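You operate a simulated robot arm through the tools that you are given. There is no shell and no other tool. Be economical: measure what you need, move in short steps, check, and stop when the job is done.

You run a simulated two-armed robot. Do the job below in one go: nothing can be reset, and whatever is moved stays where it is left.

JOB
Brush the copper dust off the vise, oil the tail end of its sliding jaw and put both brushes back.
Fine: orange brush for the dust, yellow brush with oil from the grey oil pot. Set down upright: orange-tipped brush, yellow-tipped brush. A coat counts when it lies all over at full strength: go over it till it gets no stronger. What is to be rubbed or washed off counts as gone when no trace of it is left.

Only the result counts: the job must be done as asked and must still hold three seconds after the hand-in. Knocking over, shifting, dropping, spilling or breaking anything else fails it.

ROBOT AND FRAMES
Two 6-joint arms with fingered hands on one trunk, hanging from a carriage that runs on a gantry, over the field with the corners [-1.126, -0.408], [1.174, -0.408], [1.175, 0.872], [-1.125, 0.872] (x, y) and turns from -344 to 343 degrees about z. Base frame: it is fixed where the carriage stands at the start and does not move with it; the origin is on the floor, on the carriage's upright axis, x ahead of it, y to its left, z up; the surface under the hand at the start is at about z = 0.8. Units: m, degrees, N and s.
The left shoulder is at the start at [0.04, 0.152, 1.623], the right one opposite. With the tool pointing down near the work surface each hand reaches from about 0.1 to 0.48 m from the robot's upright axis, wherever it stands, measured 20 degrees to its own side. Places, roughly: vise [0.7, 0.5, 1]; vise jaw [0.7, 0.6, 1]. Payload 4 kg a hand.
Tool frame (each hand has its own): the origin (TCP) lies between the finger pads and is the grasp point; the fingertips stand 0.03 m ahead of it; z points along the fingers, y is the line along which they close. The gripper opens to 0.104 m. The gripper's body begins 0.035 m behind the TCP. The gripper is a hand of 5 fingers: y runs from the thumb to the fingers, the wrist lies at [-0.015, -0.104, -0.178] in the tool frame, and closing takes about 1.5 s.
Orientation is that of the tool frame in the base frame, as a unit quaternion [w, x, y, z]. With the fingers straight down and the wrist toward the robot, the tool's x, y and z point along [0, 1, 0], [1, 0, 0] and [0, 0, -1] of the base frame.

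CONTROLS
- The arms move only by the tool servo_tool. It takes "left_commands", "right_commands" or both (then of equal length, played together; a hand with none holds still); each is a list of rows, each a list of 7 numbers: the shift along the tool's x, y, z in m, then the turn, a rotation vector about the tool's x, y, z in degrees, then the opening, from 0 (shut) to 1 (fully open). In form: [[dx, dy, dz, rx, ry, rz, hand], ...]. A call has 1 to 8 rows; each row is the pose to reach, as a shift and turn from the pose commanded when the call began, along the tool's axes at that moment. Each row takes 0.2 s and may step no farther than 0.05 m and 8.6 degrees from the row before; otherwise, or with a gripper value out of range, the whole call is refused. Where a pose cannot be reached the arm comes as near as it can. A force on the tool above 40 N (or 10 N above the force at the start of the call, whichever is more), or a blocked arm, ends the call early, and 0.2 s more pass. Each finger travels about 0.045 m/s and halts on what it meets, pressing with about 33 N; the grip force reading is that of the motor and also rises with nothing between the fingers. The clock runs only during rows and for 0.2 s after the last one: add rows that repeat a pose to give the fingers time. The reply holds the time, the measured pose of the TCP, the force on the tool along the base axes, the opening and the grip force, in the units named above and with some noise, with the torque about the TCP (base axes, N m) and any sound that the robot's microphone picked up, and new pictures: "pictures" is both (left out), scene, wrist or none (wrist: the cameras of the hands that moved).
- Cameras (640 x 400 px; columns grow to the right, rows downward): "scene" is now at [0.2213, 0.0157, 1.8922]; the picture's right is [0.24, -0.97, 0.00], its down [-0.87, -0.22, -0.44] and it looks along [0.42, 0.11, -0.90] (base axes); focal length 282 px, centre (320, 200). "left" rides on the left gripper at [-0.06, -0.083, -0.12] in its tool frame; the picture's right is [-0.79, -0.29, 0.54], its down [0.56, -0.71, 0.44] and it looks along [0.26, 0.65, 0.72] (tool axes); focal length 234 px, centre (320, 200). "right" rides on the right gripper at [0.06, -0.083, -0.12] in its tool frame; the picture's right is [-0.79, 0.29, -0.54], its down [-0.56, -0.71, 0.44] and it looks along [-0.26, 0.65, 0.72] (tool axes); focal length 234 px, centre (320, 200). There is no depth. A picture from a camera that has moved, and an enlarged one, comes with that camera's place and axes in the base frame and with its lens.
- slide_trunk(by): slides the trunk up (or, below 0, down) by that many m; the arms and the scene camera ride with it, the base frame stays. It gives what a move gives, with no picture.
- drive_base(legs): drives the robot by 1 to 6 legs, each [ahead, left, turn to the left] in m, m and degrees, along the robot's own axes; the way and the turn of a leg run together, so that a leg with both is an arc; at most 1.5 m and 180 degrees a leg. The arms and the cameras ride along, it lands a little off, and it stops where it bumps. It keeps to its track: a leg is cut to what the track allows. It gives what a move gives, and a new picture of the scene camera.
- grasp_type(shape, hand): the hand has 5 fingers and takes this shape, open, in about a second: jaw (thumb against the fingers, like two jaws); tri (thumb and two fingers); tip (a fingertip pinch); poke (one finger out to press); point (the index stretched); flat (the hand flat); cup (the hand cupped); fist (a fist). The gripper value then closes the fingers along that shape, each until it touches; the sizes above hold for jaw. It gives what a move gives, with no picture.
- pan_tilt(pan, tilt): turns the head with the scene camera to pan (to the left, within 86 degrees either way) and tilt (down, from -29 to 69), counted from straight ahead of the robot. It gives what a move gives, and a new picture of the scene camera.
- inspect(camera, box): a new picture of the part [left, top, right, bottom] of that camera's present view, enlarged. No time passes.
- close_job(): hands the job in; it is judged then, once.

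Go step by step. Nothing tells you exact positions but the pictures and the camera data: compare them with the known pose of the tool, close in by small moves and look again before you grip or let go. The budget is 120 turns and 260 pictures, counting those below and the enlarged ones. Unless the task says otherwise, let go and move clear before handing in, and close with one line.

The tools are called after "Call:" by a JSON object that holds its "api" and its "payload". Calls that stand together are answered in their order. servo_tool: Moves the arms, as the interface text tells. Its arguments: {"type":"object","properties":{"left_commands":{"type":"array"},"right_commands":{"type":"array"},"pictures":{"type":"string","enum":["both","scene","wrist","none"]}},"required":[]} The other tools are called the same way: slide_trunk (by) slides the trunk up or down; grasp_type (shape, hand) gives the hand a shape; drive_base (legs) drives the base; pan_tilt (pan, tilt) turns the head that bears the scene camera; inspect (camera, box) takes an enlarged picture of a part of a camera's view; close_job () hands the job in.

At the start:

```text
clock: 0.0
left_ee_pos: [0.4865, 0.3907, 1.3238]
left_tcp_rot: [0.0, 0.707, 0.707, 0.0]
left_ft_force: [0.2, 0.1, 0.3]
left_ft_torque: [0.01, 0.0, 0.03]
left_opening: 0.1036
left_gripper_force: 0.0
left_shape: jaw
right_ee_pos: [0.6167, -0.0844, 1.0003]
right_tcp_rot: [0.0, 0.707, 0.707, 0.0]
right_ft_force: [0.3, 0.8, 0.0]
right_ft_torque: [-0.02, 0.04, -0.01]
right_opening: 0.1036
right_gripper_force: 0.1
right_shape: jaw
trunk travel left (down, up): [-0.796, 0.004]
robot x, y, heading: [-0.0017, -0.0005, 0.2]
head pan, tilt: [14.0, 64.1]
```

scene: 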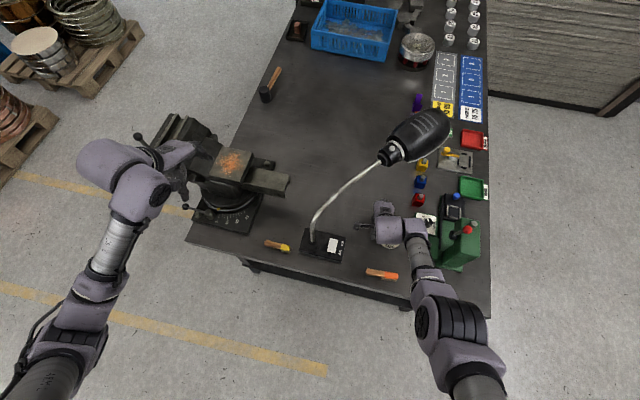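
right: 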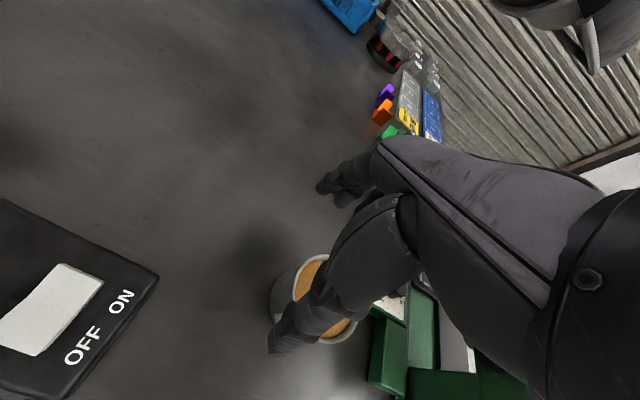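
left: 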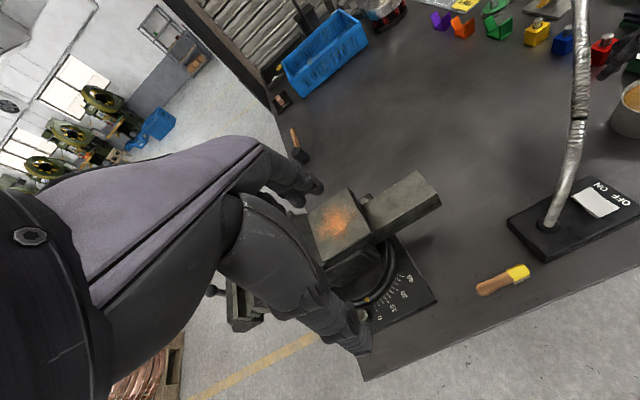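

I see the vise at left with copper dust on its top, the yellow-tipped brush left of the lamp base, and the orange-tipped brush right of it. I'll enlarge the pictures to see details.

Call:
{"api": "inspect", "payload": {"camera": "scene", "box": [150, 100, 310, 260]}}

Call:
{"api": "inspect", "payload": {"camera": "scene", "box": [240, 180, 500, 310]}}

Call:
{"api": "inspect", "payload": {"camera": "left", "box": [290, 160, 550, 330]}}

Call:
{"api": "inspect", "payload": {"camera": "right", "box": [240, 60, 480, 400]}}

```text
2.50 times, centred on (230, 180) of scene
camera zoom: at [0.2213, 0.0157, 1.8922], right [0.24, -0.97, 0.0], down [-0.87, -0.22, -0.44], along [0.42, 0.11, -0.9], focal length 704 px, centre (545, 250)
```

zoom: 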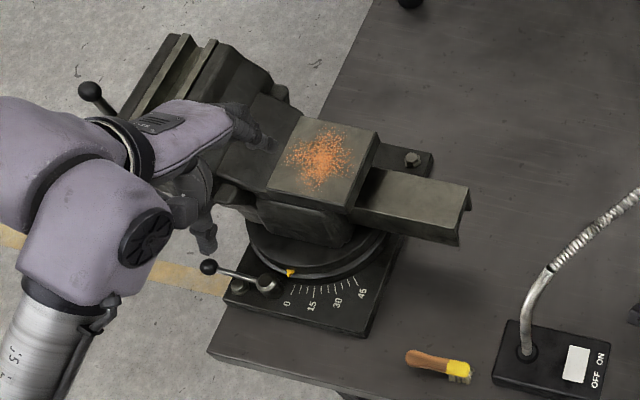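

```text
2.46 times, centred on (370, 245) of scene
camera zoom: at [0.2213, 0.0157, 1.8922], right [0.24, -0.97, 0.0], down [-0.87, -0.22, -0.44], along [0.42, 0.11, -0.9], focal length 693 px, centre (197, 89)
```

zoom: 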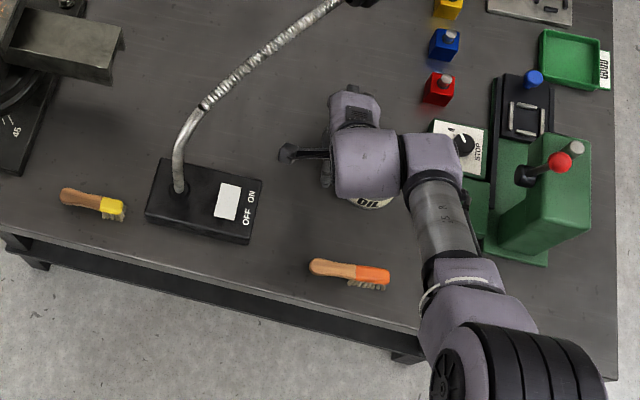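

```text
2.35 times, centred on (420, 245) of left
camera zoom: at [0.4016, 0.3304, 1.4433], right [-0.29, -0.79, -0.54], down [-0.71, 0.56, -0.44], along [0.65, 0.26, -0.72], focal length 551 px, centre (85, 94)
```

zoom: 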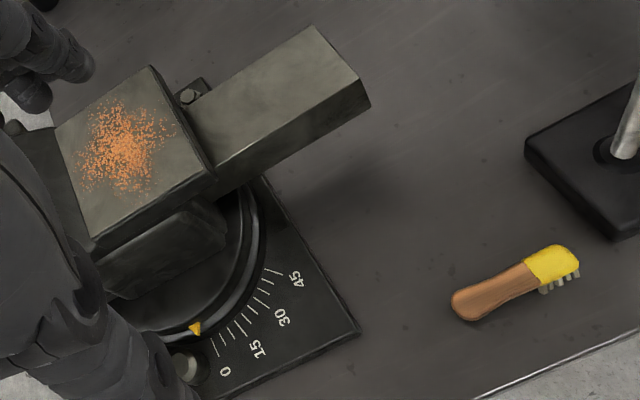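

```text
1.18 times, centred on (360, 230) of right
camera zoom: at [0.5344, -0.0236, 1.1182], right [0.29, -0.79, 0.54], down [-0.71, -0.56, -0.44], along [0.65, -0.26, -0.72], focal length 276 px, centre (273, 165)
```

zoom: 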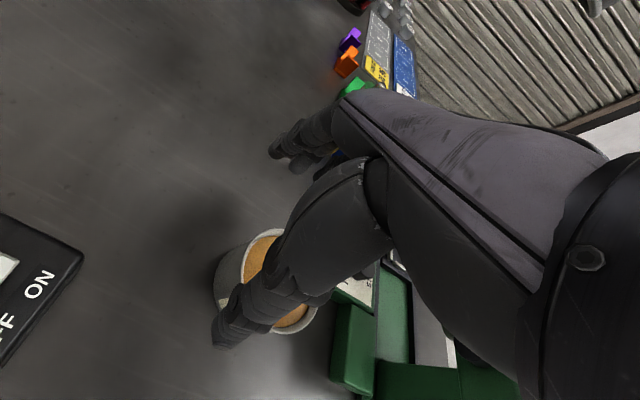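

The right hand hangs over the oil pot (about [0.63,-0.146]). The orange brush lies near [0.48,-0.157], bristles down, handle towards +y; I'll move the right hand back over its handle and look.

Call:
{"api": "servo_tool", "payload": {"right_commands": [[-0.01, -0.045, 0, 0, 0, 0, 1], [-0.02, -0.09, 0, 0, 0, 0, 1], [-0.034, -0.135, 0, 0, 0, 0, 1]]}}

Call:
{"api": "inspect", "payload": {"camera": "scene", "box": [340, 160, 480, 300]}}

Call:
{"api": "inspect", "payload": {"camera": "right", "box": [160, 120, 480, 400]}}

```text
clock: 0.8
left_ee_pos: [0.4864, 0.3894, 1.3234]
left_tcp_rot: [0.0, 0.708, 0.707, 0.0]
left_ft_force: [-1.1, 0.1, -0.7]
left_ft_torque: [0.0, 0.02, 0.01]
left_opening: 0.1037
left_gripper_force: 0.1
left_shape: jaw
right_ee_pos: [0.4773, -0.0808, 0.9908]
right_tcp_rot: [0.013, 0.715, 0.699, -0.011]
right_ft_force: [-0.4, 0.7, -0.7]
right_ft_torque: [-0.01, -0.02, 0.02]
right_opening: 0.1039
right_gripper_force: 0.1
right_shape: jaw
right hand out of reach, approached as far as the arm can: row 1, 2, 3
trunk travel left (down, up): [-0.796, 0.004]
robot x, y, heading: [0.0011, -0.0033, 0.0]
head pan, tilt: [14.0, 64.1]
camera scene: at [0.2212, 0.0156, 1.8922], right [0.24, -0.97, 0.0], down [-0.87, -0.22, -0.44], along [0.42, 0.11, -0.9], focal length 282 px, centre (320, 200)
camera right: at [0.3959, -0.0148, 1.1062], right [0.27, -0.78, 0.57], down [-0.72, -0.56, -0.42], along [0.64, -0.3, -0.71], focal length 234 px, centre (320, 200)
```

scene: 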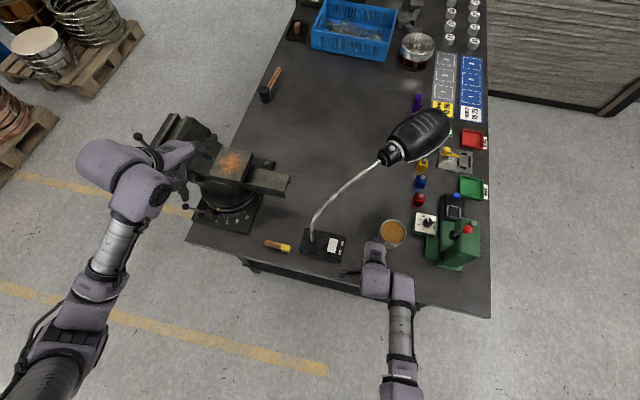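
right: 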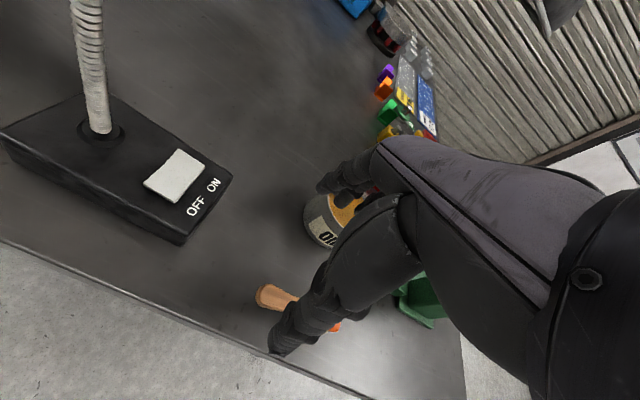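

```text
2.86 times, centred on (410, 230) of scene
camera zoom: at [0.2212, 0.0156, 1.8922], right [0.24, -0.97, 0.0], down [-0.87, -0.22, -0.44], along [0.42, 0.11, -0.9], focal length 804 px, centre (63, 114)
```

zoom: 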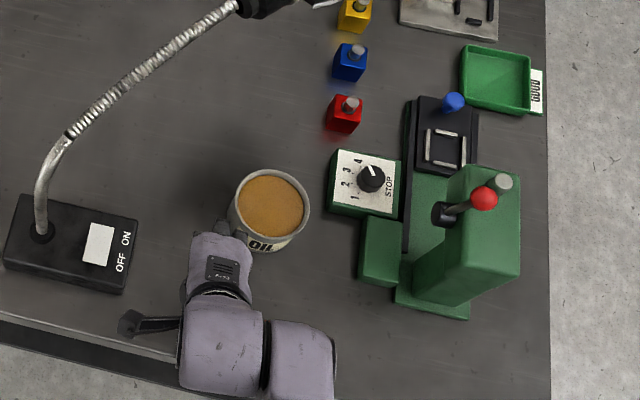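

```text
1.43 times, centred on (320, 260) of right
camera zoom: at [0.3959, -0.0148, 1.1062], right [0.27, -0.78, 0.57], down [-0.72, -0.56, -0.42], along [0.64, -0.3, -0.71], focal length 334 px, centre (320, 114)
```

zoom: 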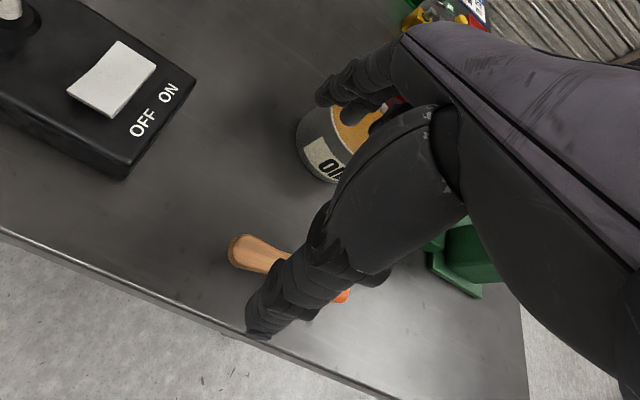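

The right hand came back but was limited in reach at this height. I'll drive 0.1 m ahead so that the brush lies within comfortable reach.

Call:
{"api": "drive_base", "payload": {"legs": [[0.1, 0, 0]]}}

Call:
{"api": "servo_tool", "payload": {"right_commands": [[-0.015, -0.045, 0, 0, 0, 0, 1], [-0.03, -0.09, 0.02, 0, 0, 0, 1], [-0.035, -0.1, 0.06, 0, 0, 0, 1], [-0.035, -0.1, 0.08, 0, 0, 0, 1]]}}

```text
clock: 1.9
left_ee_pos: [0.5855, 0.3907, 1.3243]
left_tcp_rot: [0.0, 0.707, 0.707, 0.0]
left_ft_force: [0.0, 1.0, 0.1]
left_ft_torque: [-0.04, 0.02, 0.01]
left_opening: 0.1036
left_gripper_force: 0.1
left_shape: jaw
right_ee_pos: [0.5801, -0.0792, 0.9906]
right_tcp_rot: [0.014, 0.715, 0.699, -0.01]
right_ft_force: [0.0, -0.8, -0.3]
right_ft_torque: [-0.03, 0.02, -0.03]
right_opening: 0.1037
right_gripper_force: 0.1
right_shape: jaw
trunk travel left (down, up): [-0.796, 0.004]
robot x, y, heading: [0.1002, -0.0019, 0.2]
head pan, tilt: [14.0, 64.1]
camera scene: at [0.3221, 0.0161, 1.8923], right [0.24, -0.97, 0.0], down [-0.87, -0.22, -0.44], along [0.42, 0.11, -0.9], focal length 282 px, centre (320, 200)
```

scene: 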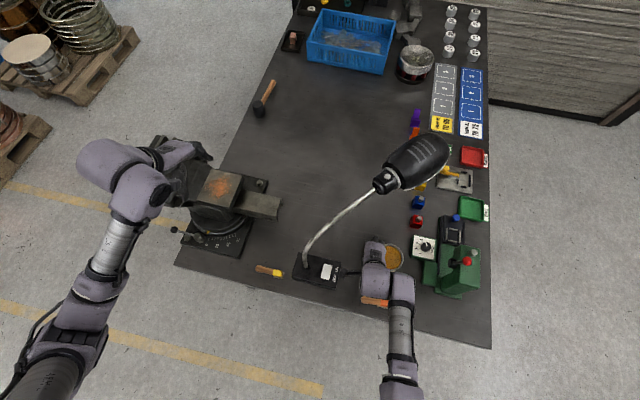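

```text
refused: row 2 steps farther than a row can; nothing moved
```

That was refused for step size; repeating it with shorter steps.

Call:
{"api": "servo_tool", "payload": {"right_commands": [[-0.012, -0.04, 0, 0, 0, 0, 1], [-0.025, -0.08, 0.02, 0, 0, 0, 1], [-0.035, -0.1, 0.05, 0, 0, 0, 1], [-0.035, -0.1, 0.09, 0, 0, 0, 1]]}}

```text
clock: 3.0
left_ee_pos: [0.5862, 0.3914, 1.324]
left_tcp_rot: [-0.001, 0.707, 0.708, 0.001]
left_ft_force: [-0.2, -0.3, -0.8]
left_ft_torque: [0.02, 0.0, -0.02]
left_opening: 0.104
left_gripper_force: 0.1
left_shape: jaw
right_ee_pos: [0.4791, -0.1152, 0.9016]
right_tcp_rot: [0.015, 0.715, 0.699, -0.011]
right_ft_force: [0.0, 0.2, -0.3]
right_ft_torque: [-0.01, 0.0, 0.01]
right_opening: 0.1041
right_gripper_force: 0.0
right_shape: jaw
right hand out of reach, approached as far as the arm can: row 1, 2, 3
trunk travel left (down, up): [-0.796, 0.004]
robot x, y, heading: [0.0995, 0.0018, 0.2]
head pan, tilt: [14.0, 64.1]
camera scene: at [0.3221, 0.0161, 1.8923], right [0.24, -0.97, 0.0], down [-0.87, -0.22, -0.44], along [0.42, 0.11, -0.9], focal length 282 px, centre (320, 200)
camera right: at [0.3969, -0.0488, 1.0171], right [0.27, -0.78, 0.57], down [-0.72, -0.56, -0.42], along [0.65, -0.3, -0.7], focal length 234 px, centre (320, 200)
```

scene: 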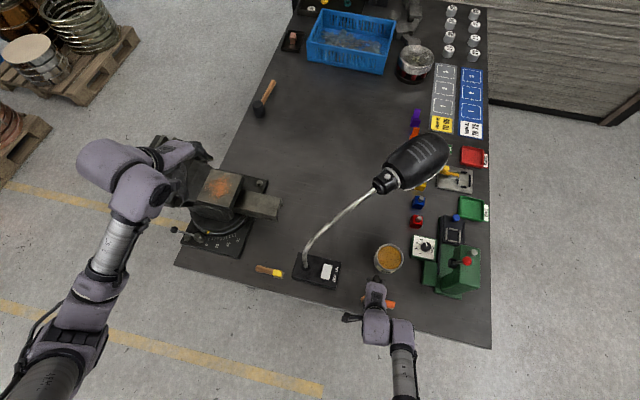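
right: 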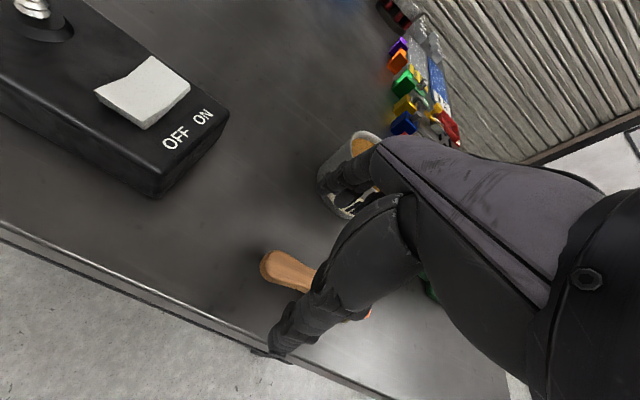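

The right hand is above the orange brush's handle. I'll enlarge to refine the brush's line and height.

Call:
{"api": "inspect", "payload": {"camera": "scene", "box": [330, 260, 430, 330]}}

Call:
{"api": "inspect", "payload": {"camera": "right", "box": [220, 200, 420, 370]}}

Call:
{"api": "inspect", "payload": {"camera": "left", "box": [300, 150, 640, 400]}}

```text
5.71 times, centred on (380, 295) of scene
camera zoom: at [0.3221, 0.0161, 1.8923], right [0.24, -0.97, 0.0], down [-0.87, -0.22, -0.44], along [0.42, 0.11, -0.9], focal length 1609 px, centre (-23, -343)
```

zoom: 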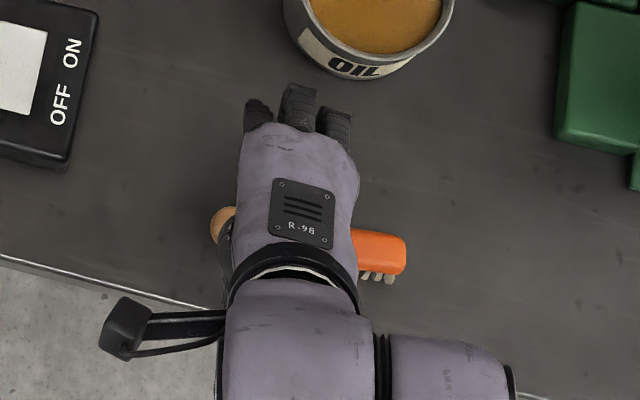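

```text
2.35 times, centred on (320, 285) of right
camera zoom: at [0.3969, -0.0488, 1.0171], right [0.27, -0.78, 0.57], down [-0.72, -0.56, -0.42], along [0.65, -0.3, -0.7], focal length 551 px, centre (320, 0)
```

zoom: 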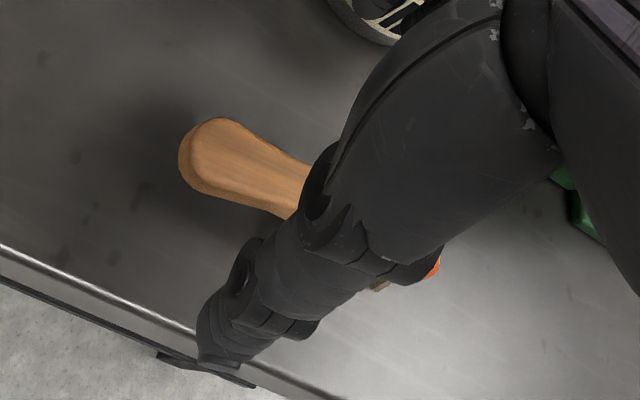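

```text
1.60 times, centred on (470, 275) of left
camera zoom: at [0.502, 0.331, 1.4433], right [-0.29, -0.79, -0.54], down [-0.71, 0.56, -0.44], along [0.65, 0.26, -0.72], focal length 375 px, centre (80, 80)
```

zoom: 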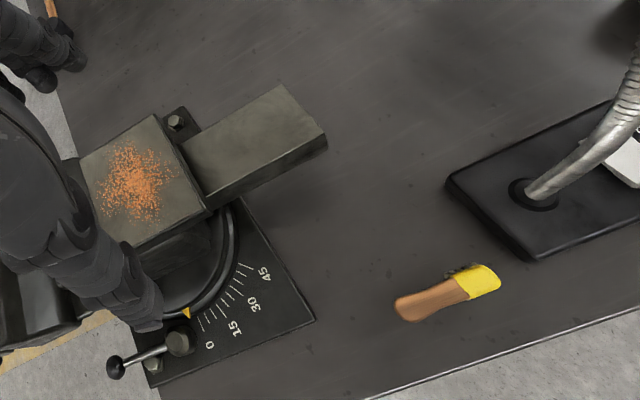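

The handle runs from about (0.477,-0.100) to the head end (0.489,-0.22), yawed about 6°. I'll align, and lower the right hand to just above it.

Call:
{"api": "servo_tool", "payload": {"right_commands": [[-0.006, 0.0, 0.0, 0.1, 1.0, -3.5, 1], [-0.013, 0.0, 0.0, 0.3, 2.1, -7, 1], [-0.013, 0.0, 0.03, 0.3, 2.1, -7, 1], [-0.013, 0.0, 0.05, 0.3, 2.1, -7, 1]]}}

Call:
{"api": "inspect", "payload": {"camera": "right", "box": [220, 200, 420, 370]}}

```text
clock: 4.0
left_ee_pos: [0.5868, 0.3907, 1.3233]
left_tcp_rot: [0.0, 0.707, 0.707, 0.001]
left_ft_force: [0.5, -1.1, -0.3]
left_ft_torque: [0.02, 0.02, -0.01]
left_opening: 0.1038
left_gripper_force: 0.1
left_shape: jaw
right_ee_pos: [0.4781, -0.1025, 0.842]
right_tcp_rot: [0.015, 0.663, 0.749, -0.012]
right_ft_force: [0.0, 0.2, 0.1]
right_ft_torque: [0.03, -0.02, 0.02]
right_opening: 0.1037
right_gripper_force: 0.0
right_shape: jaw
right hand out of reach, approached as far as the arm can: row 1, 2, 3, 4
trunk travel left (down, up): [-0.796, 0.004]
robot x, y, heading: [0.1017, -0.0016, -0.1]
head pan, tilt: [14.0, 64.1]
camera scene: at [0.3223, 0.0159, 1.8924], right [0.24, -0.97, 0.0], down [-0.87, -0.22, -0.44], along [0.42, 0.11, -0.9], focal length 282 px, centre (320, 200)
camera right: at [0.3882, -0.0491, 0.9584], right [0.38, -0.73, 0.57], down [-0.63, -0.66, -0.41], along [0.68, -0.2, -0.71], focal length 234 px, centre (320, 200)
```

scene: 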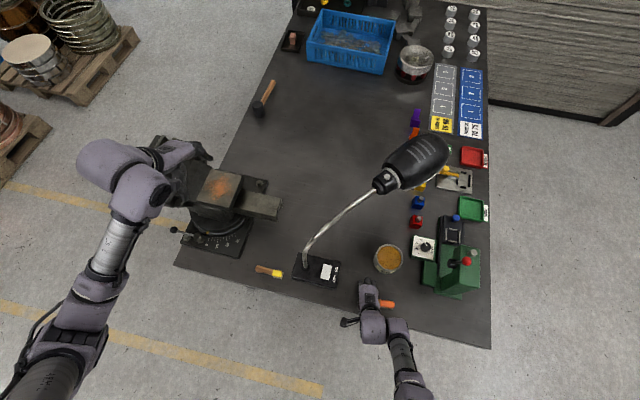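
right: 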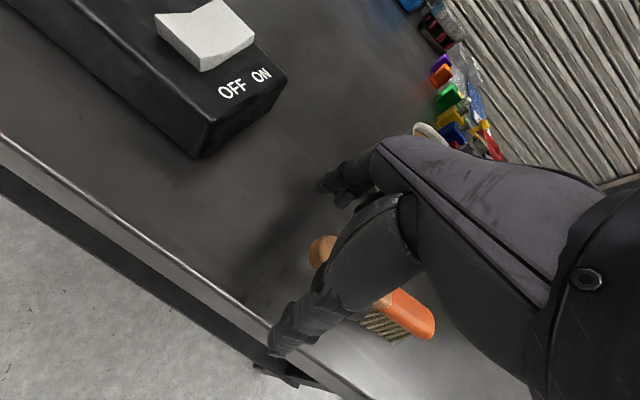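

```text
2.35 times, centred on (320, 285) of right
camera zoom: at [0.3882, -0.0491, 0.9584], right [0.38, -0.73, 0.57], down [-0.63, -0.66, -0.41], along [0.68, -0.2, -0.71], focal length 551 px, centre (320, 0)
```

zoom: 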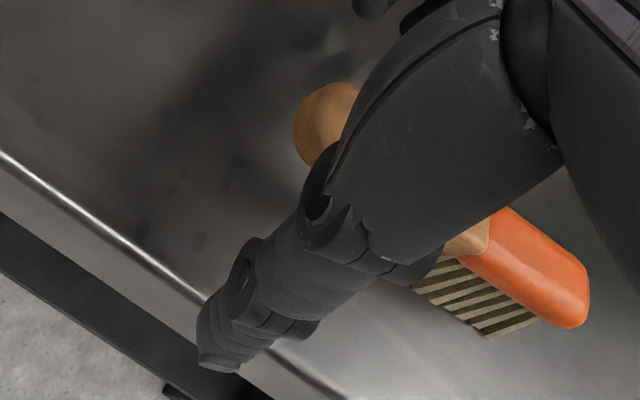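

The arm stops short of where I want it (limits at this trunk height). I'll raise the hand, lower the trunk by 0.12 m and test whether the pose becomes reachable.

Call:
{"api": "servo_tool", "payload": {"right_commands": [[0, 0, -0.05, 0, 0, 0, 1], [0, 0, -0.1, 0, 0, 0, 1], [0, 0, -0.14, 0, 0, 0, 1]], "pictures": "none"}}

Call:
{"api": "slide_trunk", "payload": {"by": -0.12}}

Call:
{"api": "servo_tool", "payload": {"right_commands": [[-0.012, 0, 0, 0.3, 2.1, 0, 1], [-0.025, 0, 0, 0.3, 2.1, 0, 1], [-0.025, 0, 0, 0.3, 2.1, 0, 1]], "pictures": "scene"}}

```text
clock: 4.8
left_ee_pos: [0.5856, 0.3907, 1.3236]
left_tcp_rot: [0.0, 0.707, 0.708, 0.0]
left_ft_force: [0.3, 0.9, -0.9]
left_ft_torque: [0.02, -0.01, -0.03]
left_opening: 0.1038
left_gripper_force: 0.0
left_shape: jaw
right_ee_pos: [0.4911, -0.0783, 0.9238]
right_tcp_rot: [0.013, 0.701, 0.713, -0.005]
right_ft_force: [-0.3, 0.1, -0.4]
right_ft_torque: [-0.02, 0.01, 0.0]
right_opening: 0.104
right_gripper_force: 0.1
right_shape: jaw
right hand out of reach, approached as far as the arm can: row 1, 2, 3
trunk travel left (down, up): [-0.796, 0.004]
robot x, y, heading: [0.1016, 0.0014, 0.3]
head pan, tilt: [14.0, 64.1]
```

```text
clock: 5.9
left_ee_pos: [0.5855, 0.391, 1.2199]
left_tcp_rot: [0.0, 0.707, 0.708, 0.0]
left_ft_force: [0.7, -0.5, -0.2]
left_ft_torque: [-0.01, -0.02, -0.02]
left_opening: 0.1042
left_gripper_force: 0.0
left_shape: jaw
right_ee_pos: [0.5005, -0.0793, 0.8264]
right_tcp_rot: [0.021, 0.703, 0.711, 0.008]
right_ft_force: [-5.6, -2.8, 19.4]
right_ft_torque: [-0.19, -0.51, -0.2]
right_opening: 0.1013
right_gripper_force: 0.0
right_shape: jaw
trunk travel left (down, up): [-0.692, 0.108]
robot x, y, heading: [0.1032, -0.003, 0.1]
head pan, tilt: [14.0, 64.1]
stopped: the force on the tool passed its limit at 52 N (the readings are from after the stop); the commanded pose is now the measured one
```

```text
clock: 6.7
left_ee_pos: [0.5861, 0.39, 1.2201]
left_tcp_rot: [0.0, 0.706, 0.708, 0.0]
left_ft_force: [-0.4, -0.8, -0.3]
left_ft_torque: [-0.03, 0.02, -0.01]
left_opening: 0.1036
left_gripper_force: 0.0
left_shape: jaw
right_ee_pos: [0.5011, -0.0781, 0.826]
right_tcp_rot: [0.02, 0.702, 0.712, 0.007]
right_ft_force: [-6.1, -2.5, 29.9]
right_ft_torque: [-0.17, -0.8, -0.19]
right_opening: 0.1008
right_gripper_force: 0.1
right_shape: jaw
right hand out of reach, approached as far as the arm can: row 1, 2, 3
trunk travel left (down, up): [-0.692, 0.108]
robot x, y, heading: [0.0975, -0.0013, 0.0]
head pan, tilt: [14.0, 64.1]
camera scene: at [0.322, 0.0157, 1.7888], right [0.24, -0.97, 0.0], down [-0.87, -0.22, -0.44], along [0.42, 0.11, -0.9], focal length 282 px, centre (320, 200)
```

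scene: 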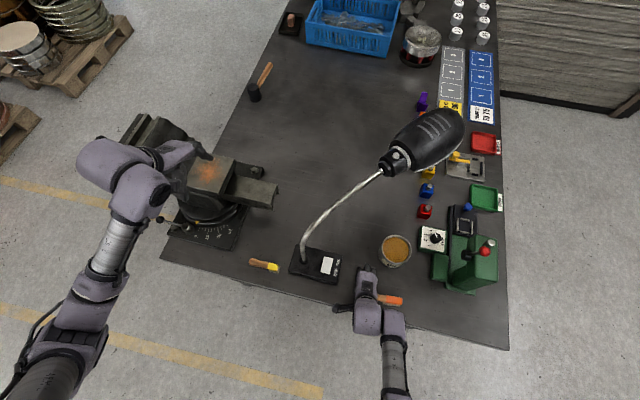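

The fingers only pressed on bare table (table at z≈0.797), the brush is untouched. Reach is better with the trunk high and the arm stretched further, so I raise the trunk again and back the base off.

Call:
{"api": "slide_trunk", "payload": {"by": 0.105}}

Call:
{"api": "drive_base", "payload": {"legs": [[-0.06, -0.03, 0]]}}

```text
clock: 8.1
left_ee_pos: [0.5855, 0.3916, 1.3244]
left_tcp_rot: [0.0, 0.707, 0.707, 0.0]
left_ft_force: [0.0, 0.3, -0.8]
left_ft_torque: [-0.01, -0.01, 0.0]
left_opening: 0.1038
left_gripper_force: 0.0
left_shape: jaw
right_ee_pos: [0.4984, -0.0775, 0.9309]
right_tcp_rot: [0.019, 0.702, 0.712, 0.006]
right_ft_force: [-0.1, -0.1, 0.7]
right_ft_torque: [-0.02, -0.01, 0.01]
right_opening: 0.1037
right_gripper_force: 0.1
right_shape: jaw
trunk travel left (down, up): [-0.797, 0.003]
robot x, y, heading: [0.0998, -0.002, -0.1]
head pan, tilt: [14.0, 64.1]
```

```text
clock: 9.1
left_ee_pos: [0.5267, 0.3603, 1.3241]
left_tcp_rot: [0.0, 0.707, 0.707, 0.0]
left_ft_force: [0.3, -0.4, -0.1]
left_ft_torque: [-0.01, 0.01, -0.03]
left_opening: 0.1039
left_gripper_force: 0.1
left_shape: jaw
right_ee_pos: [0.4405, -0.1083, 0.9298]
right_tcp_rot: [0.018, 0.702, 0.712, 0.005]
right_ft_force: [0.6, -0.2, -0.4]
right_ft_torque: [-0.02, 0.0, 0.02]
right_opening: 0.104
right_gripper_force: 0.0
right_shape: jaw
trunk travel left (down, up): [-0.797, 0.003]
robot x, y, heading: [0.0388, -0.0327, -0.2]
head pan, tilt: [14.0, 64.1]
camera scene: at [0.263, -0.0142, 1.8935], right [0.24, -0.97, 0.0], down [-0.87, -0.22, -0.44], along [0.42, 0.11, -0.9], focal length 282 px, centre (320, 200)
```

scene: 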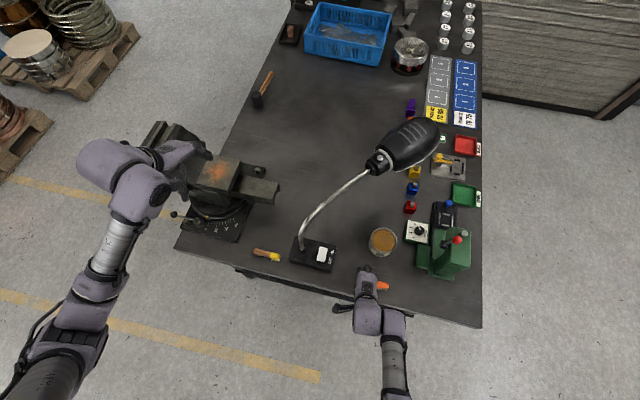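

Now I bring the right hand to (0.480,-0.128,0.88), yawed 6° and upright.

Call:
{"api": "servo_tool", "payload": {"right_commands": [[-0.01, 0.02, 0.02, 0.9, 0.6, -2.6, 1], [-0.02, 0.04, 0.05, 1.8, 1.15, -5.2, 1], [-0.02, 0.04, 0.05, 1.8, 1.15, -5.2, 1]], "pictures": "wrist"}}

```text
clock: 9.9
left_ee_pos: [0.5269, 0.3602, 1.3255]
left_tcp_rot: [0.0, 0.707, 0.707, 0.0]
left_ft_force: [1.3, 0.2, 0.3]
left_ft_torque: [0.01, -0.03, -0.01]
left_opening: 0.1038
left_gripper_force: 0.0
left_shape: jaw
right_ee_pos: [0.482, -0.1098, 0.8781]
right_tcp_rot: [0.012, 0.665, 0.747, -0.007]
right_ft_force: [-0.1, -0.2, -0.5]
right_ft_torque: [0.0, 0.07, 0.0]
right_opening: 0.1043
right_gripper_force: 0.1
right_shape: jaw
right hand out of reach, approached as far as the arm can: row 1, 2, 3
trunk travel left (down, up): [-0.797, 0.003]
robot x, y, heading: [0.0396, -0.0301, 0.1]
head pan, tilt: [14.0, 64.1]
camera right: at [0.3922, -0.0563, 0.9932], right [0.37, -0.74, 0.57], down [-0.63, -0.65, -0.42], along [0.68, -0.2, -0.71], focal length 234 px, centre (320, 200)
```

right: 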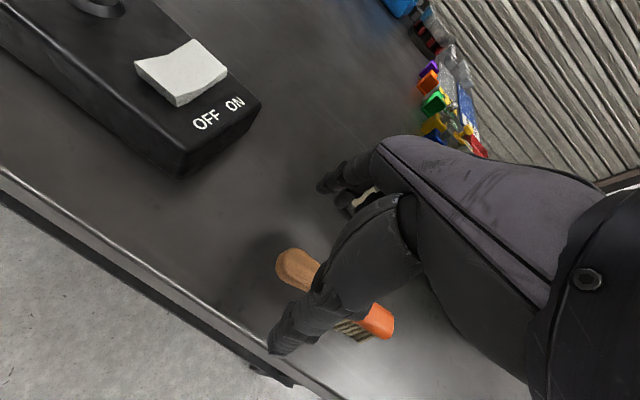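

The hand can't go outward while kept square to the robot; its yaw should follow the arm. I'll raise a little, shift the base right by 0.135 m and turn it 20° left so the hand is naturally aligned.

Call:
{"api": "servo_tool", "payload": {"right_commands": [[0, 0, -0.03, 0, 0, 0, 1], [0, 0, -0.05, 0, 0, 0, 1]], "pictures": "none"}}

Call:
{"api": "drive_base", "payload": {"legs": [[0, -0.135, 0], [0, 0, 20]]}}

```text
clock: 10.5
left_ee_pos: [0.5259, 0.3601, 1.3258]
left_tcp_rot: [0.0, 0.707, 0.707, 0.0]
left_ft_force: [0.1, 0.6, 0.1]
left_ft_torque: [0.0, -0.02, -0.02]
left_opening: 0.1035
left_gripper_force: 0.1
left_shape: jaw
right_ee_pos: [0.4911, -0.1009, 0.9023]
right_tcp_rot: [0.012, 0.678, 0.735, -0.006]
right_ft_force: [0.0, 0.4, 0.1]
right_ft_torque: [0.04, 0.01, 0.03]
right_opening: 0.1039
right_gripper_force: 0.1
right_shape: jaw
right hand out of reach, approached as far as the arm can: row 1, 2
trunk travel left (down, up): [-0.797, 0.003]
robot x, y, heading: [0.0421, -0.0301, -0.2]
head pan, tilt: [14.0, 64.1]
```

```text
clock: 12.9
left_ee_pos: [0.3696, 0.3635, 1.3247]
left_tcp_rot: [0.001, 0.577, 0.817, 0.0]
left_ft_force: [0.1, 0.9, -0.5]
left_ft_torque: [-0.02, 0.0, 0.01]
left_opening: 0.1038
left_gripper_force: 0.0
left_shape: jaw
right_ee_pos: [0.4903, -0.0827, 0.9035]
right_tcp_rot: [0.013, 0.544, 0.839, -0.004]
right_ft_force: [-0.6, 0.6, -0.2]
right_ft_torque: [0.02, 0.03, -0.02]
right_opening: 0.1041
right_gripper_force: 0.1
right_shape: jaw
trunk travel left (down, up): [-0.797, 0.003]
robot x, y, heading: [0.0428, -0.162, 19.3]
head pan, tilt: [14.0, 64.1]
camera scene: at [0.2454, -0.0783, 1.8936], right [0.55, -0.83, 0.0], down [-0.75, -0.5, -0.44], along [0.36, 0.24, -0.9], focal length 282 px, centre (320, 200)
```

scene: 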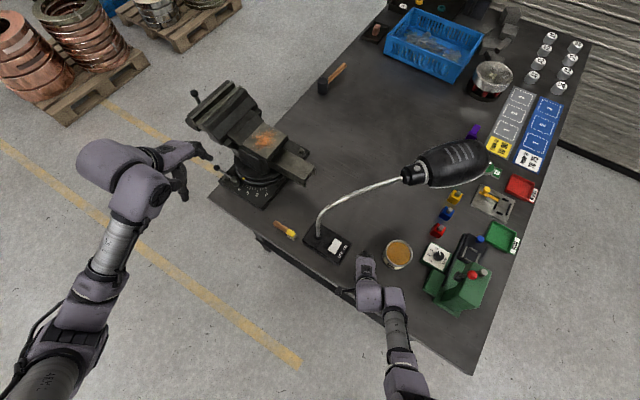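

The robot now faces 19° left. I turn the right hand clockwise and move it to (0.480,-0.128,0.87).

Call:
{"api": "servo_tool", "payload": {"right_commands": [[-0.012, -0.009, 0.01, 0.2, 0.5, 6, 1], [-0.025, -0.018, 0.02, 0.4, 1, 12, 1], [-0.037, -0.0275, 0.034, 0.66, 1.43, 18.1, 1], [-0.037, -0.0275, 0.034, 0.66, 1.43, 18.1, 1]], "pictures": "wrist"}}

```text
clock: 13.9
left_ee_pos: [0.3687, 0.3641, 1.3259]
left_tcp_rot: [0.0, 0.577, 0.817, 0.0]
left_ft_force: [1.0, -0.9, 0.2]
left_ft_torque: [0.01, 0.0, 0.0]
left_opening: 0.104
left_gripper_force: 0.1
left_shape: jaw
right_ee_pos: [0.4793, -0.1296, 0.8694]
right_tcp_rot: [0.0, 0.669, 0.743, -0.001]
right_ft_force: [0.4, -0.1, 0.8]
right_ft_torque: [-0.01, 0.01, -0.01]
right_opening: 0.104
right_gripper_force: 0.2
right_shape: jaw
trunk travel left (down, up): [-0.797, 0.003]
robot x, y, heading: [0.0422, -0.1672, 19.4]
head pan, tilt: [14.0, 64.1]
camera right: at [0.3909, -0.078, 0.9878], right [0.37, -0.75, 0.54], down [-0.65, -0.63, -0.44], along [0.67, -0.19, -0.72], focal length 234 px, centre (320, 200)
```

right: 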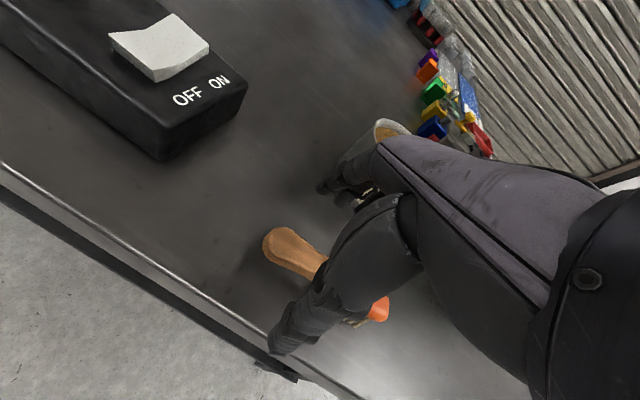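

The hand is exactly in place. I lower to z≈0.846 and close on the handle.

Call:
{"api": "servo_tool", "payload": {"right_commands": [[0, 0, 0.023, 0, 0, 0, 1], [0, 0, 0.023, 0, 0, 0, 0.6], [0, 0, 0.023, 0, 0, 0, 0.3], [0, 0, 0.023, 0, 0, 0, 0], [0, 0, 0.023, 0, 0, 0, 0], [0, 0, 0.023, 0, 0, 0, 0], [0, 0, 0.023, 0, 0, 0, 0], [0, 0, 0.023, 0, 0, 0, 0]], "pictures": "wrist"}}

Call:
{"api": "inspect", "payload": {"camera": "right", "box": [220, 200, 420, 370]}}

```text
clock: 15.7
left_ee_pos: [0.3697, 0.363, 1.3247]
left_tcp_rot: [0.0, 0.577, 0.817, 0.001]
left_ft_force: [-0.3, 0.1, -0.3]
left_ft_torque: [-0.02, 0.02, 0.02]
left_opening: 0.104
left_gripper_force: 0.0
left_shape: jaw
right_ee_pos: [0.4811, -0.1268, 0.8528]
right_tcp_rot: [0.0, 0.669, 0.743, 0.0]
right_ft_force: [0.6, -0.1, 0.6]
right_ft_torque: [-0.03, -0.02, 0.01]
right_opening: 0.0188
right_gripper_force: 32.6
right_shape: jaw
right hand out of reach, approached as far as the arm can: row 1, 2, 3, 4, 5, 6, 7, 8
trunk travel left (down, up): [-0.797, 0.003]
robot x, y, heading: [0.0446, -0.1654, 19.8]
head pan, tilt: [14.0, 64.1]
camera right: at [0.393, -0.076, 0.9718], right [0.37, -0.75, 0.54], down [-0.64, -0.63, -0.44], along [0.67, -0.19, -0.72], focal length 234 px, centre (320, 200)
```

right: 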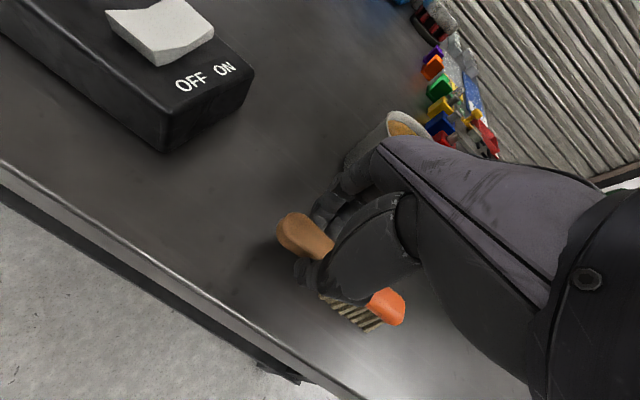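

```text
2.35 times, centred on (320, 285) of right
camera zoom: at [0.393, -0.076, 0.9718], right [0.37, -0.75, 0.54], down [-0.64, -0.63, -0.44], along [0.67, -0.19, -0.72], focal length 551 px, centre (320, 0)
```

zoom: 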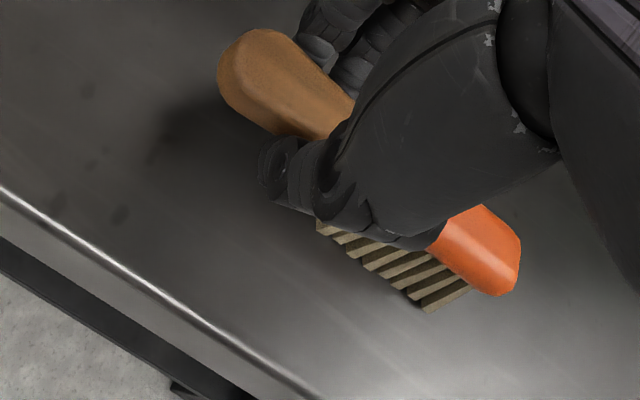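

The orange brush is gripped (0.019 m wide), released pose to remember: TCP (0.481,-0.127,0.853), yaw 6°. I enlarge the vise to plan the approach.

Call:
{"api": "inspect", "payload": {"camera": "scene", "box": [170, 70, 330, 220]}}

Call:
{"api": "servo_tool", "payload": {"right_commands": [[0, 0, -0.02, 0, 0, 0, 0], [0, 0, -0.06, 0, 0, 0, 0], [0, 0, -0.1, 0, 0, 0, 0], [0, 0, -0.13, 0, 0, 0, 0], [0, 0, -0.13, 0, 0, 0, 0]], "pictures": "wrist"}}

```text
2.67 times, centred on (250, 145) of scene
camera zoom: at [0.2454, -0.0783, 1.8936], right [0.55, -0.83, 0.0], down [-0.75, -0.5, -0.44], along [0.36, 0.24, -0.9], focal length 751 px, centre (507, 347)
```

zoom: 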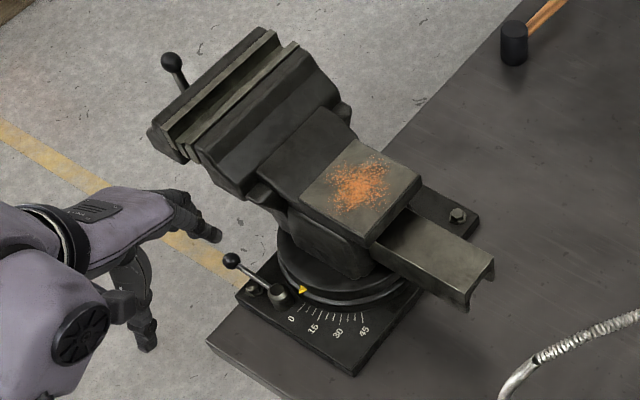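

```text
clock: 16.9
left_ee_pos: [0.3687, 0.3637, 1.3256]
left_tcp_rot: [-0.001, 0.577, 0.816, 0.0]
left_ft_force: [-1.2, 0.1, 0.9]
left_ft_torque: [0.03, 0.01, 0.0]
left_opening: 0.1038
left_gripper_force: 0.0
left_shape: jaw
right_ee_pos: [0.4797, -0.127, 0.9832]
right_tcp_rot: [-0.001, 0.669, 0.743, -0.001]
right_ft_force: [-0.1, -0.1, -0.8]
right_ft_torque: [0.09, -0.02, 0.0]
right_opening: 0.0191
right_gripper_force: 32.6
right_shape: jaw
trunk travel left (down, up): [-0.797, 0.003]
robot x, y, heading: [0.042, -0.1704, 19.8]
head pan, tilt: [14.0, 64.1]
camera right: at [0.3921, -0.0762, 1.1016], right [0.37, -0.75, 0.54], down [-0.64, -0.63, -0.43], along [0.67, -0.19, -0.72], focal length 234 px, centre (320, 200)
```

right: 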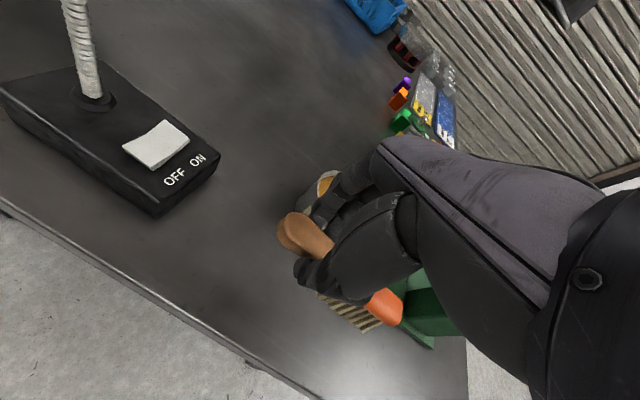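

Anvil top ≈ x 0.61–0.73, y 0.38–0.505, z≈1.06; dust around (0.677,0.452). The jaws rise at y>0.56, so I'll approach with the brush yawed about 30°. I first back off the table and drive round in front of the vise.

Call:
{"api": "drive_base", "payload": {"legs": [[-0.15, 0.054, 0], [0.125, 0.348, 0], [0, 0, 25]]}}

Call:
{"api": "servo_tool", "payload": {"right_commands": [[0, 0.02, -0.04, 0, 0, 0, 0], [0, 0.04, -0.08, 0, 0, 0, 0], [0, 0.06, -0.12, 0, 0, 0, 0], [0, 0.08, -0.16, 0, 0, 0, 0], [0, 0.08, -0.19, 0, 0, 0, 0], [0, 0.08, -0.19, 0, 0, 0, 0]], "pictures": "wrist"}}

```text
clock: 21.5
left_ee_pos: [-0.0389, 0.8249, 1.3243]
left_tcp_rot: [0.0, 0.389, 0.921, 0.0]
left_ft_force: [0.5, 0.0, 0.9]
left_ft_torque: [-0.02, -0.02, 0.0]
left_opening: 0.1039
left_gripper_force: 0.0
left_shape: jaw
right_ee_pos: [0.2686, 0.4263, 0.983]
right_tcp_rot: [-0.001, 0.494, 0.869, -0.001]
right_ft_force: [0.0, -0.9, -1.3]
right_ft_torque: [0.06, 0.02, 0.01]
right_opening: 0.0188
right_gripper_force: 33.0
right_shape: jaw
trunk travel left (down, up): [-0.797, 0.003]
robot x, y, heading: [-0.1169, 0.2047, 44.4]
head pan, tilt: [14.0, 64.1]
camera scene: at [0.0341, 0.371, 1.8936], right [0.85, -0.53, 0.0], down [-0.47, -0.77, -0.44], along [0.23, 0.37, -0.9], focal length 282 px, centre (320, 200)
```

scene: 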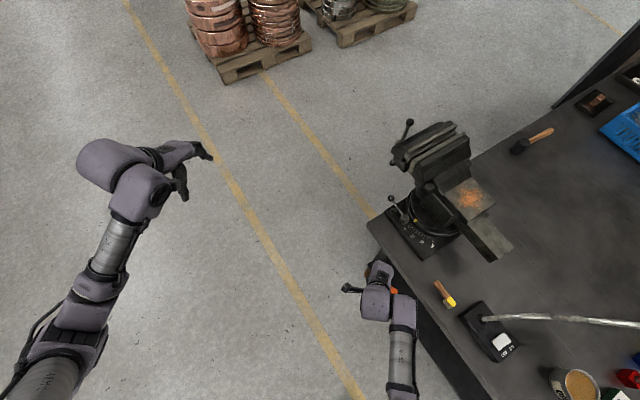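

```text
clock: 22.9
left_ee_pos: [-0.0389, 0.8248, 1.325]
left_tcp_rot: [0.0, 0.388, 0.922, 0.0]
left_ft_force: [-1.0, 1.0, 0.4]
left_ft_torque: [-0.01, 0.0, 0.0]
left_opening: 0.1037
left_gripper_force: 0.1
left_shape: jaw
right_ee_pos: [0.3386, 0.4663, 1.1741]
right_tcp_rot: [0.001, 0.495, 0.869, -0.001]
right_ft_force: [-0.2, 0.2, -1.4]
right_ft_torque: [0.06, 0.04, 0.01]
right_opening: 0.0192
right_gripper_force: 32.8
right_shape: jaw
trunk travel left (down, up): [-0.797, 0.003]
robot x, y, heading: [-0.1147, 0.2041, 44.4]
head pan, tilt: [14.0, 64.1]
camera right: at [0.2361, 0.4765, 1.2923], right [0.65, -0.53, 0.55], down [-0.32, -0.84, -0.43], along [0.69, 0.11, -0.72], focal length 234 px, centre (320, 200)
```

right: 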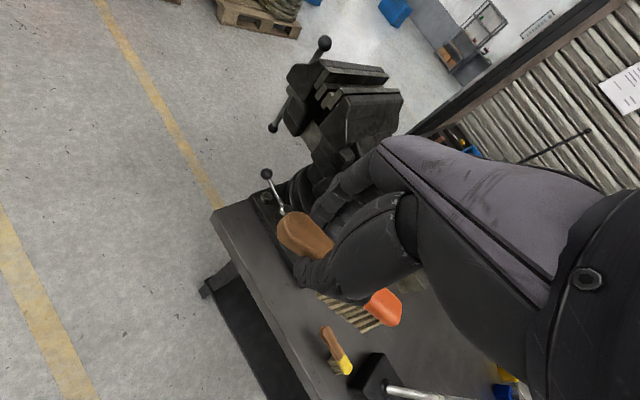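

Now at z 1.174, well above the anvil. I drive so the bristles come over the dust.

Call:
{"api": "drive_base", "payload": {"legs": [[0.25, -0.184, 0]]}}

Call:
{"api": "inspect", "payload": {"camera": "right", "box": [160, 100, 480, 360]}}

Call:
{"api": "inspect", "payload": {"camera": "scene", "box": [290, 140, 450, 300]}}

```text
clock: 25.0
left_ee_pos: [0.2645, 0.8694, 1.3247]
left_tcp_rot: [0.0, 0.385, 0.923, 0.0]
left_ft_force: [0.0, 0.5, -0.1]
left_ft_torque: [0.01, 0.0, 0.0]
left_opening: 0.1036
left_gripper_force: 0.0
left_shape: jaw
right_ee_pos: [0.6445, 0.5149, 1.1737]
right_tcp_rot: [0.002, 0.493, 0.87, -0.001]
right_ft_force: [0.4, 0.3, -1.2]
right_ft_torque: [0.06, -0.01, -0.01]
right_opening: 0.019
right_gripper_force: 33.4
right_shape: jaw
trunk travel left (down, up): [-0.797, 0.003]
robot x, y, heading: [0.196, 0.2504, 44.7]
head pan, tilt: [14.0, 64.1]
camera scene: at [0.3409, 0.4167, 1.8936], right [0.85, -0.52, 0.0], down [-0.47, -0.77, -0.44], along [0.23, 0.37, -0.9], focal length 282 px, centre (320, 200)
```

scene: 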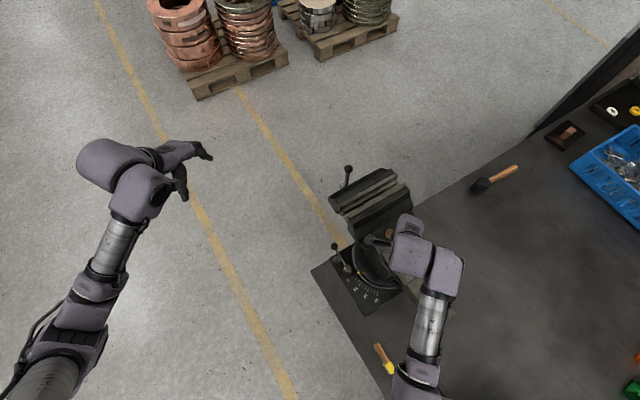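

```text
1.54 times, centred on (320, 230) of right
camera zoom: at [0.542, 0.5237, 1.2918], right [0.65, -0.53, 0.54], down [-0.32, -0.84, -0.43], along [0.69, 0.11, -0.72], focal length 360 px, centre (320, 154)
```

zoom: 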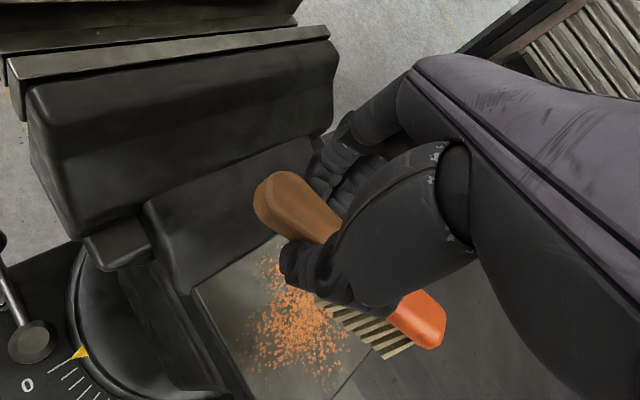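

```text
2.50 times, centred on (370, 220) of scene
camera zoom: at [0.3409, 0.4167, 1.8936], right [0.85, -0.52, 0.0], down [-0.47, -0.77, -0.44], along [0.23, 0.37, -0.9], focal length 704 px, centre (195, 150)
```

zoom: 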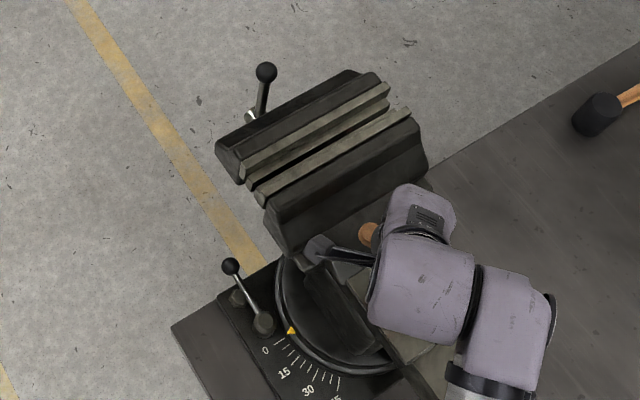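

The ledge between anvil and jaw is level with the anvil (z≈1.06), so the hand has room. I lower carefully until the bristles touch.

Call:
{"api": "servo_tool", "payload": {"right_commands": [[0, 0, 0.02, 0, 0, 0, 0], [0, 0, 0.04, 0, 0, 0, 0], [0, 0, 0.045, 0, 0, 0, 0], [0, 0, 0.045, 0, 0, 0, 0]], "pictures": "wrist"}}

Call:
{"api": "inspect", "payload": {"camera": "right", "box": [240, 180, 440, 340]}}

```text
clock: 26.0
left_ee_pos: [0.2638, 0.8692, 1.3255]
left_tcp_rot: [0.0, 0.385, 0.923, 0.001]
left_ft_force: [-0.4, 0.2, 0.1]
left_ft_torque: [0.04, 0.02, 0.0]
left_opening: 0.1039
left_gripper_force: 0.1
left_shape: jaw
right_ee_pos: [0.6449, 0.5143, 1.1263]
right_tcp_rot: [0.002, 0.492, 0.87, -0.001]
right_ft_force: [0.4, 0.9, -1.1]
right_ft_torque: [0.03, 0.02, 0.02]
right_opening: 0.0191
right_gripper_force: 32.3
right_shape: jaw
trunk travel left (down, up): [-0.797, 0.003]
robot x, y, heading: [0.1912, 0.2522, 44.7]
head pan, tilt: [14.0, 64.1]
camera right: at [0.5419, 0.5235, 1.2455], right [0.65, -0.53, 0.55], down [-0.32, -0.84, -0.43], along [0.69, 0.11, -0.72], focal length 234 px, centre (320, 200)
```

right: 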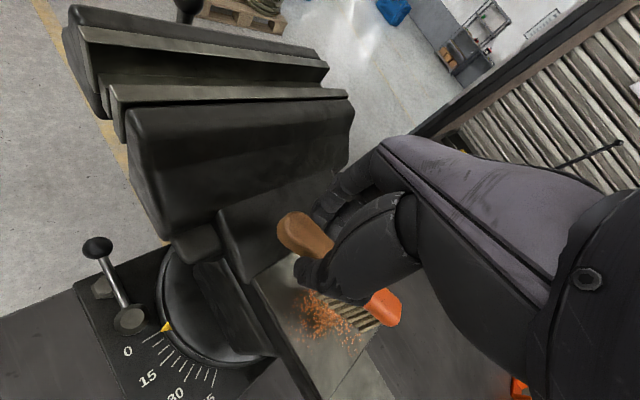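

```text
2.50 times, centred on (340, 260) of right
camera zoom: at [0.5419, 0.5235, 1.2455], right [0.65, -0.53, 0.55], down [-0.32, -0.84, -0.43], along [0.69, 0.11, -0.72], focal length 585 px, centre (270, 50)
```

zoom: 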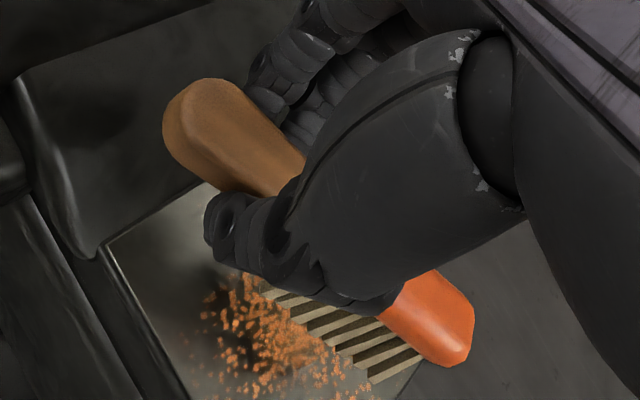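

Not yet touching. I continue down in millimetres.

Call:
{"api": "servo_tool", "payload": {"right_commands": [[0, 0, 0.003, 0, 0, 0, 0], [0, 0, 0.006, 0, 0, 0, 0], [0, 0, 0.006, 0, 0, 0, 0]], "pictures": "wrist"}}

Call:
{"api": "inspect", "payload": {"camera": "right", "box": [240, 180, 440, 340]}}

```text
clock: 26.8
left_ee_pos: [0.2651, 0.8698, 1.3254]
left_tcp_rot: [0.0, 0.385, 0.923, 0.0]
left_ft_force: [0.5, -0.4, -0.2]
left_ft_torque: [-0.04, 0.01, -0.03]
left_opening: 0.1039
left_gripper_force: 0.0
left_shape: jaw
right_ee_pos: [0.6431, 0.5151, 1.1223]
right_tcp_rot: [0.001, 0.492, 0.871, -0.001]
right_ft_force: [0.3, 0.0, -1.3]
right_ft_torque: [0.05, 0.05, 0.02]
right_opening: 0.019
right_gripper_force: 32.7
right_shape: jaw
trunk travel left (down, up): [-0.797, 0.003]
robot x, y, heading: [0.191, 0.2484, 44.9]
head pan, tilt: [14.0, 64.1]
camera right: at [0.5417, 0.5236, 1.2401], right [0.65, -0.53, 0.55], down [-0.32, -0.84, -0.43], along [0.69, 0.11, -0.72], focal length 234 px, centre (320, 200)
```

right: 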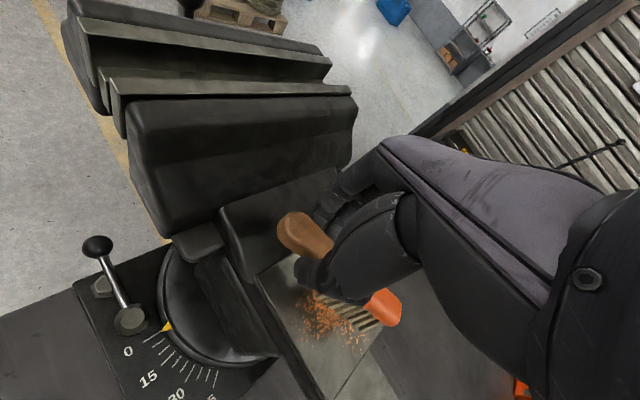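

```text
2.50 times, centred on (340, 260) of right
camera zoom: at [0.5417, 0.5236, 1.2401], right [0.65, -0.53, 0.55], down [-0.32, -0.84, -0.43], along [0.69, 0.11, -0.72], focal length 585 px, centre (270, 50)
```

zoom: 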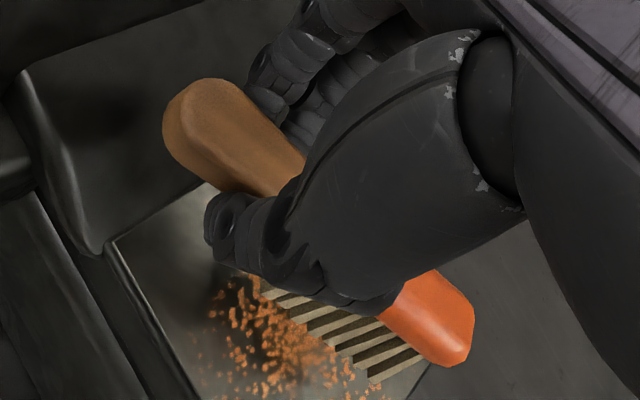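

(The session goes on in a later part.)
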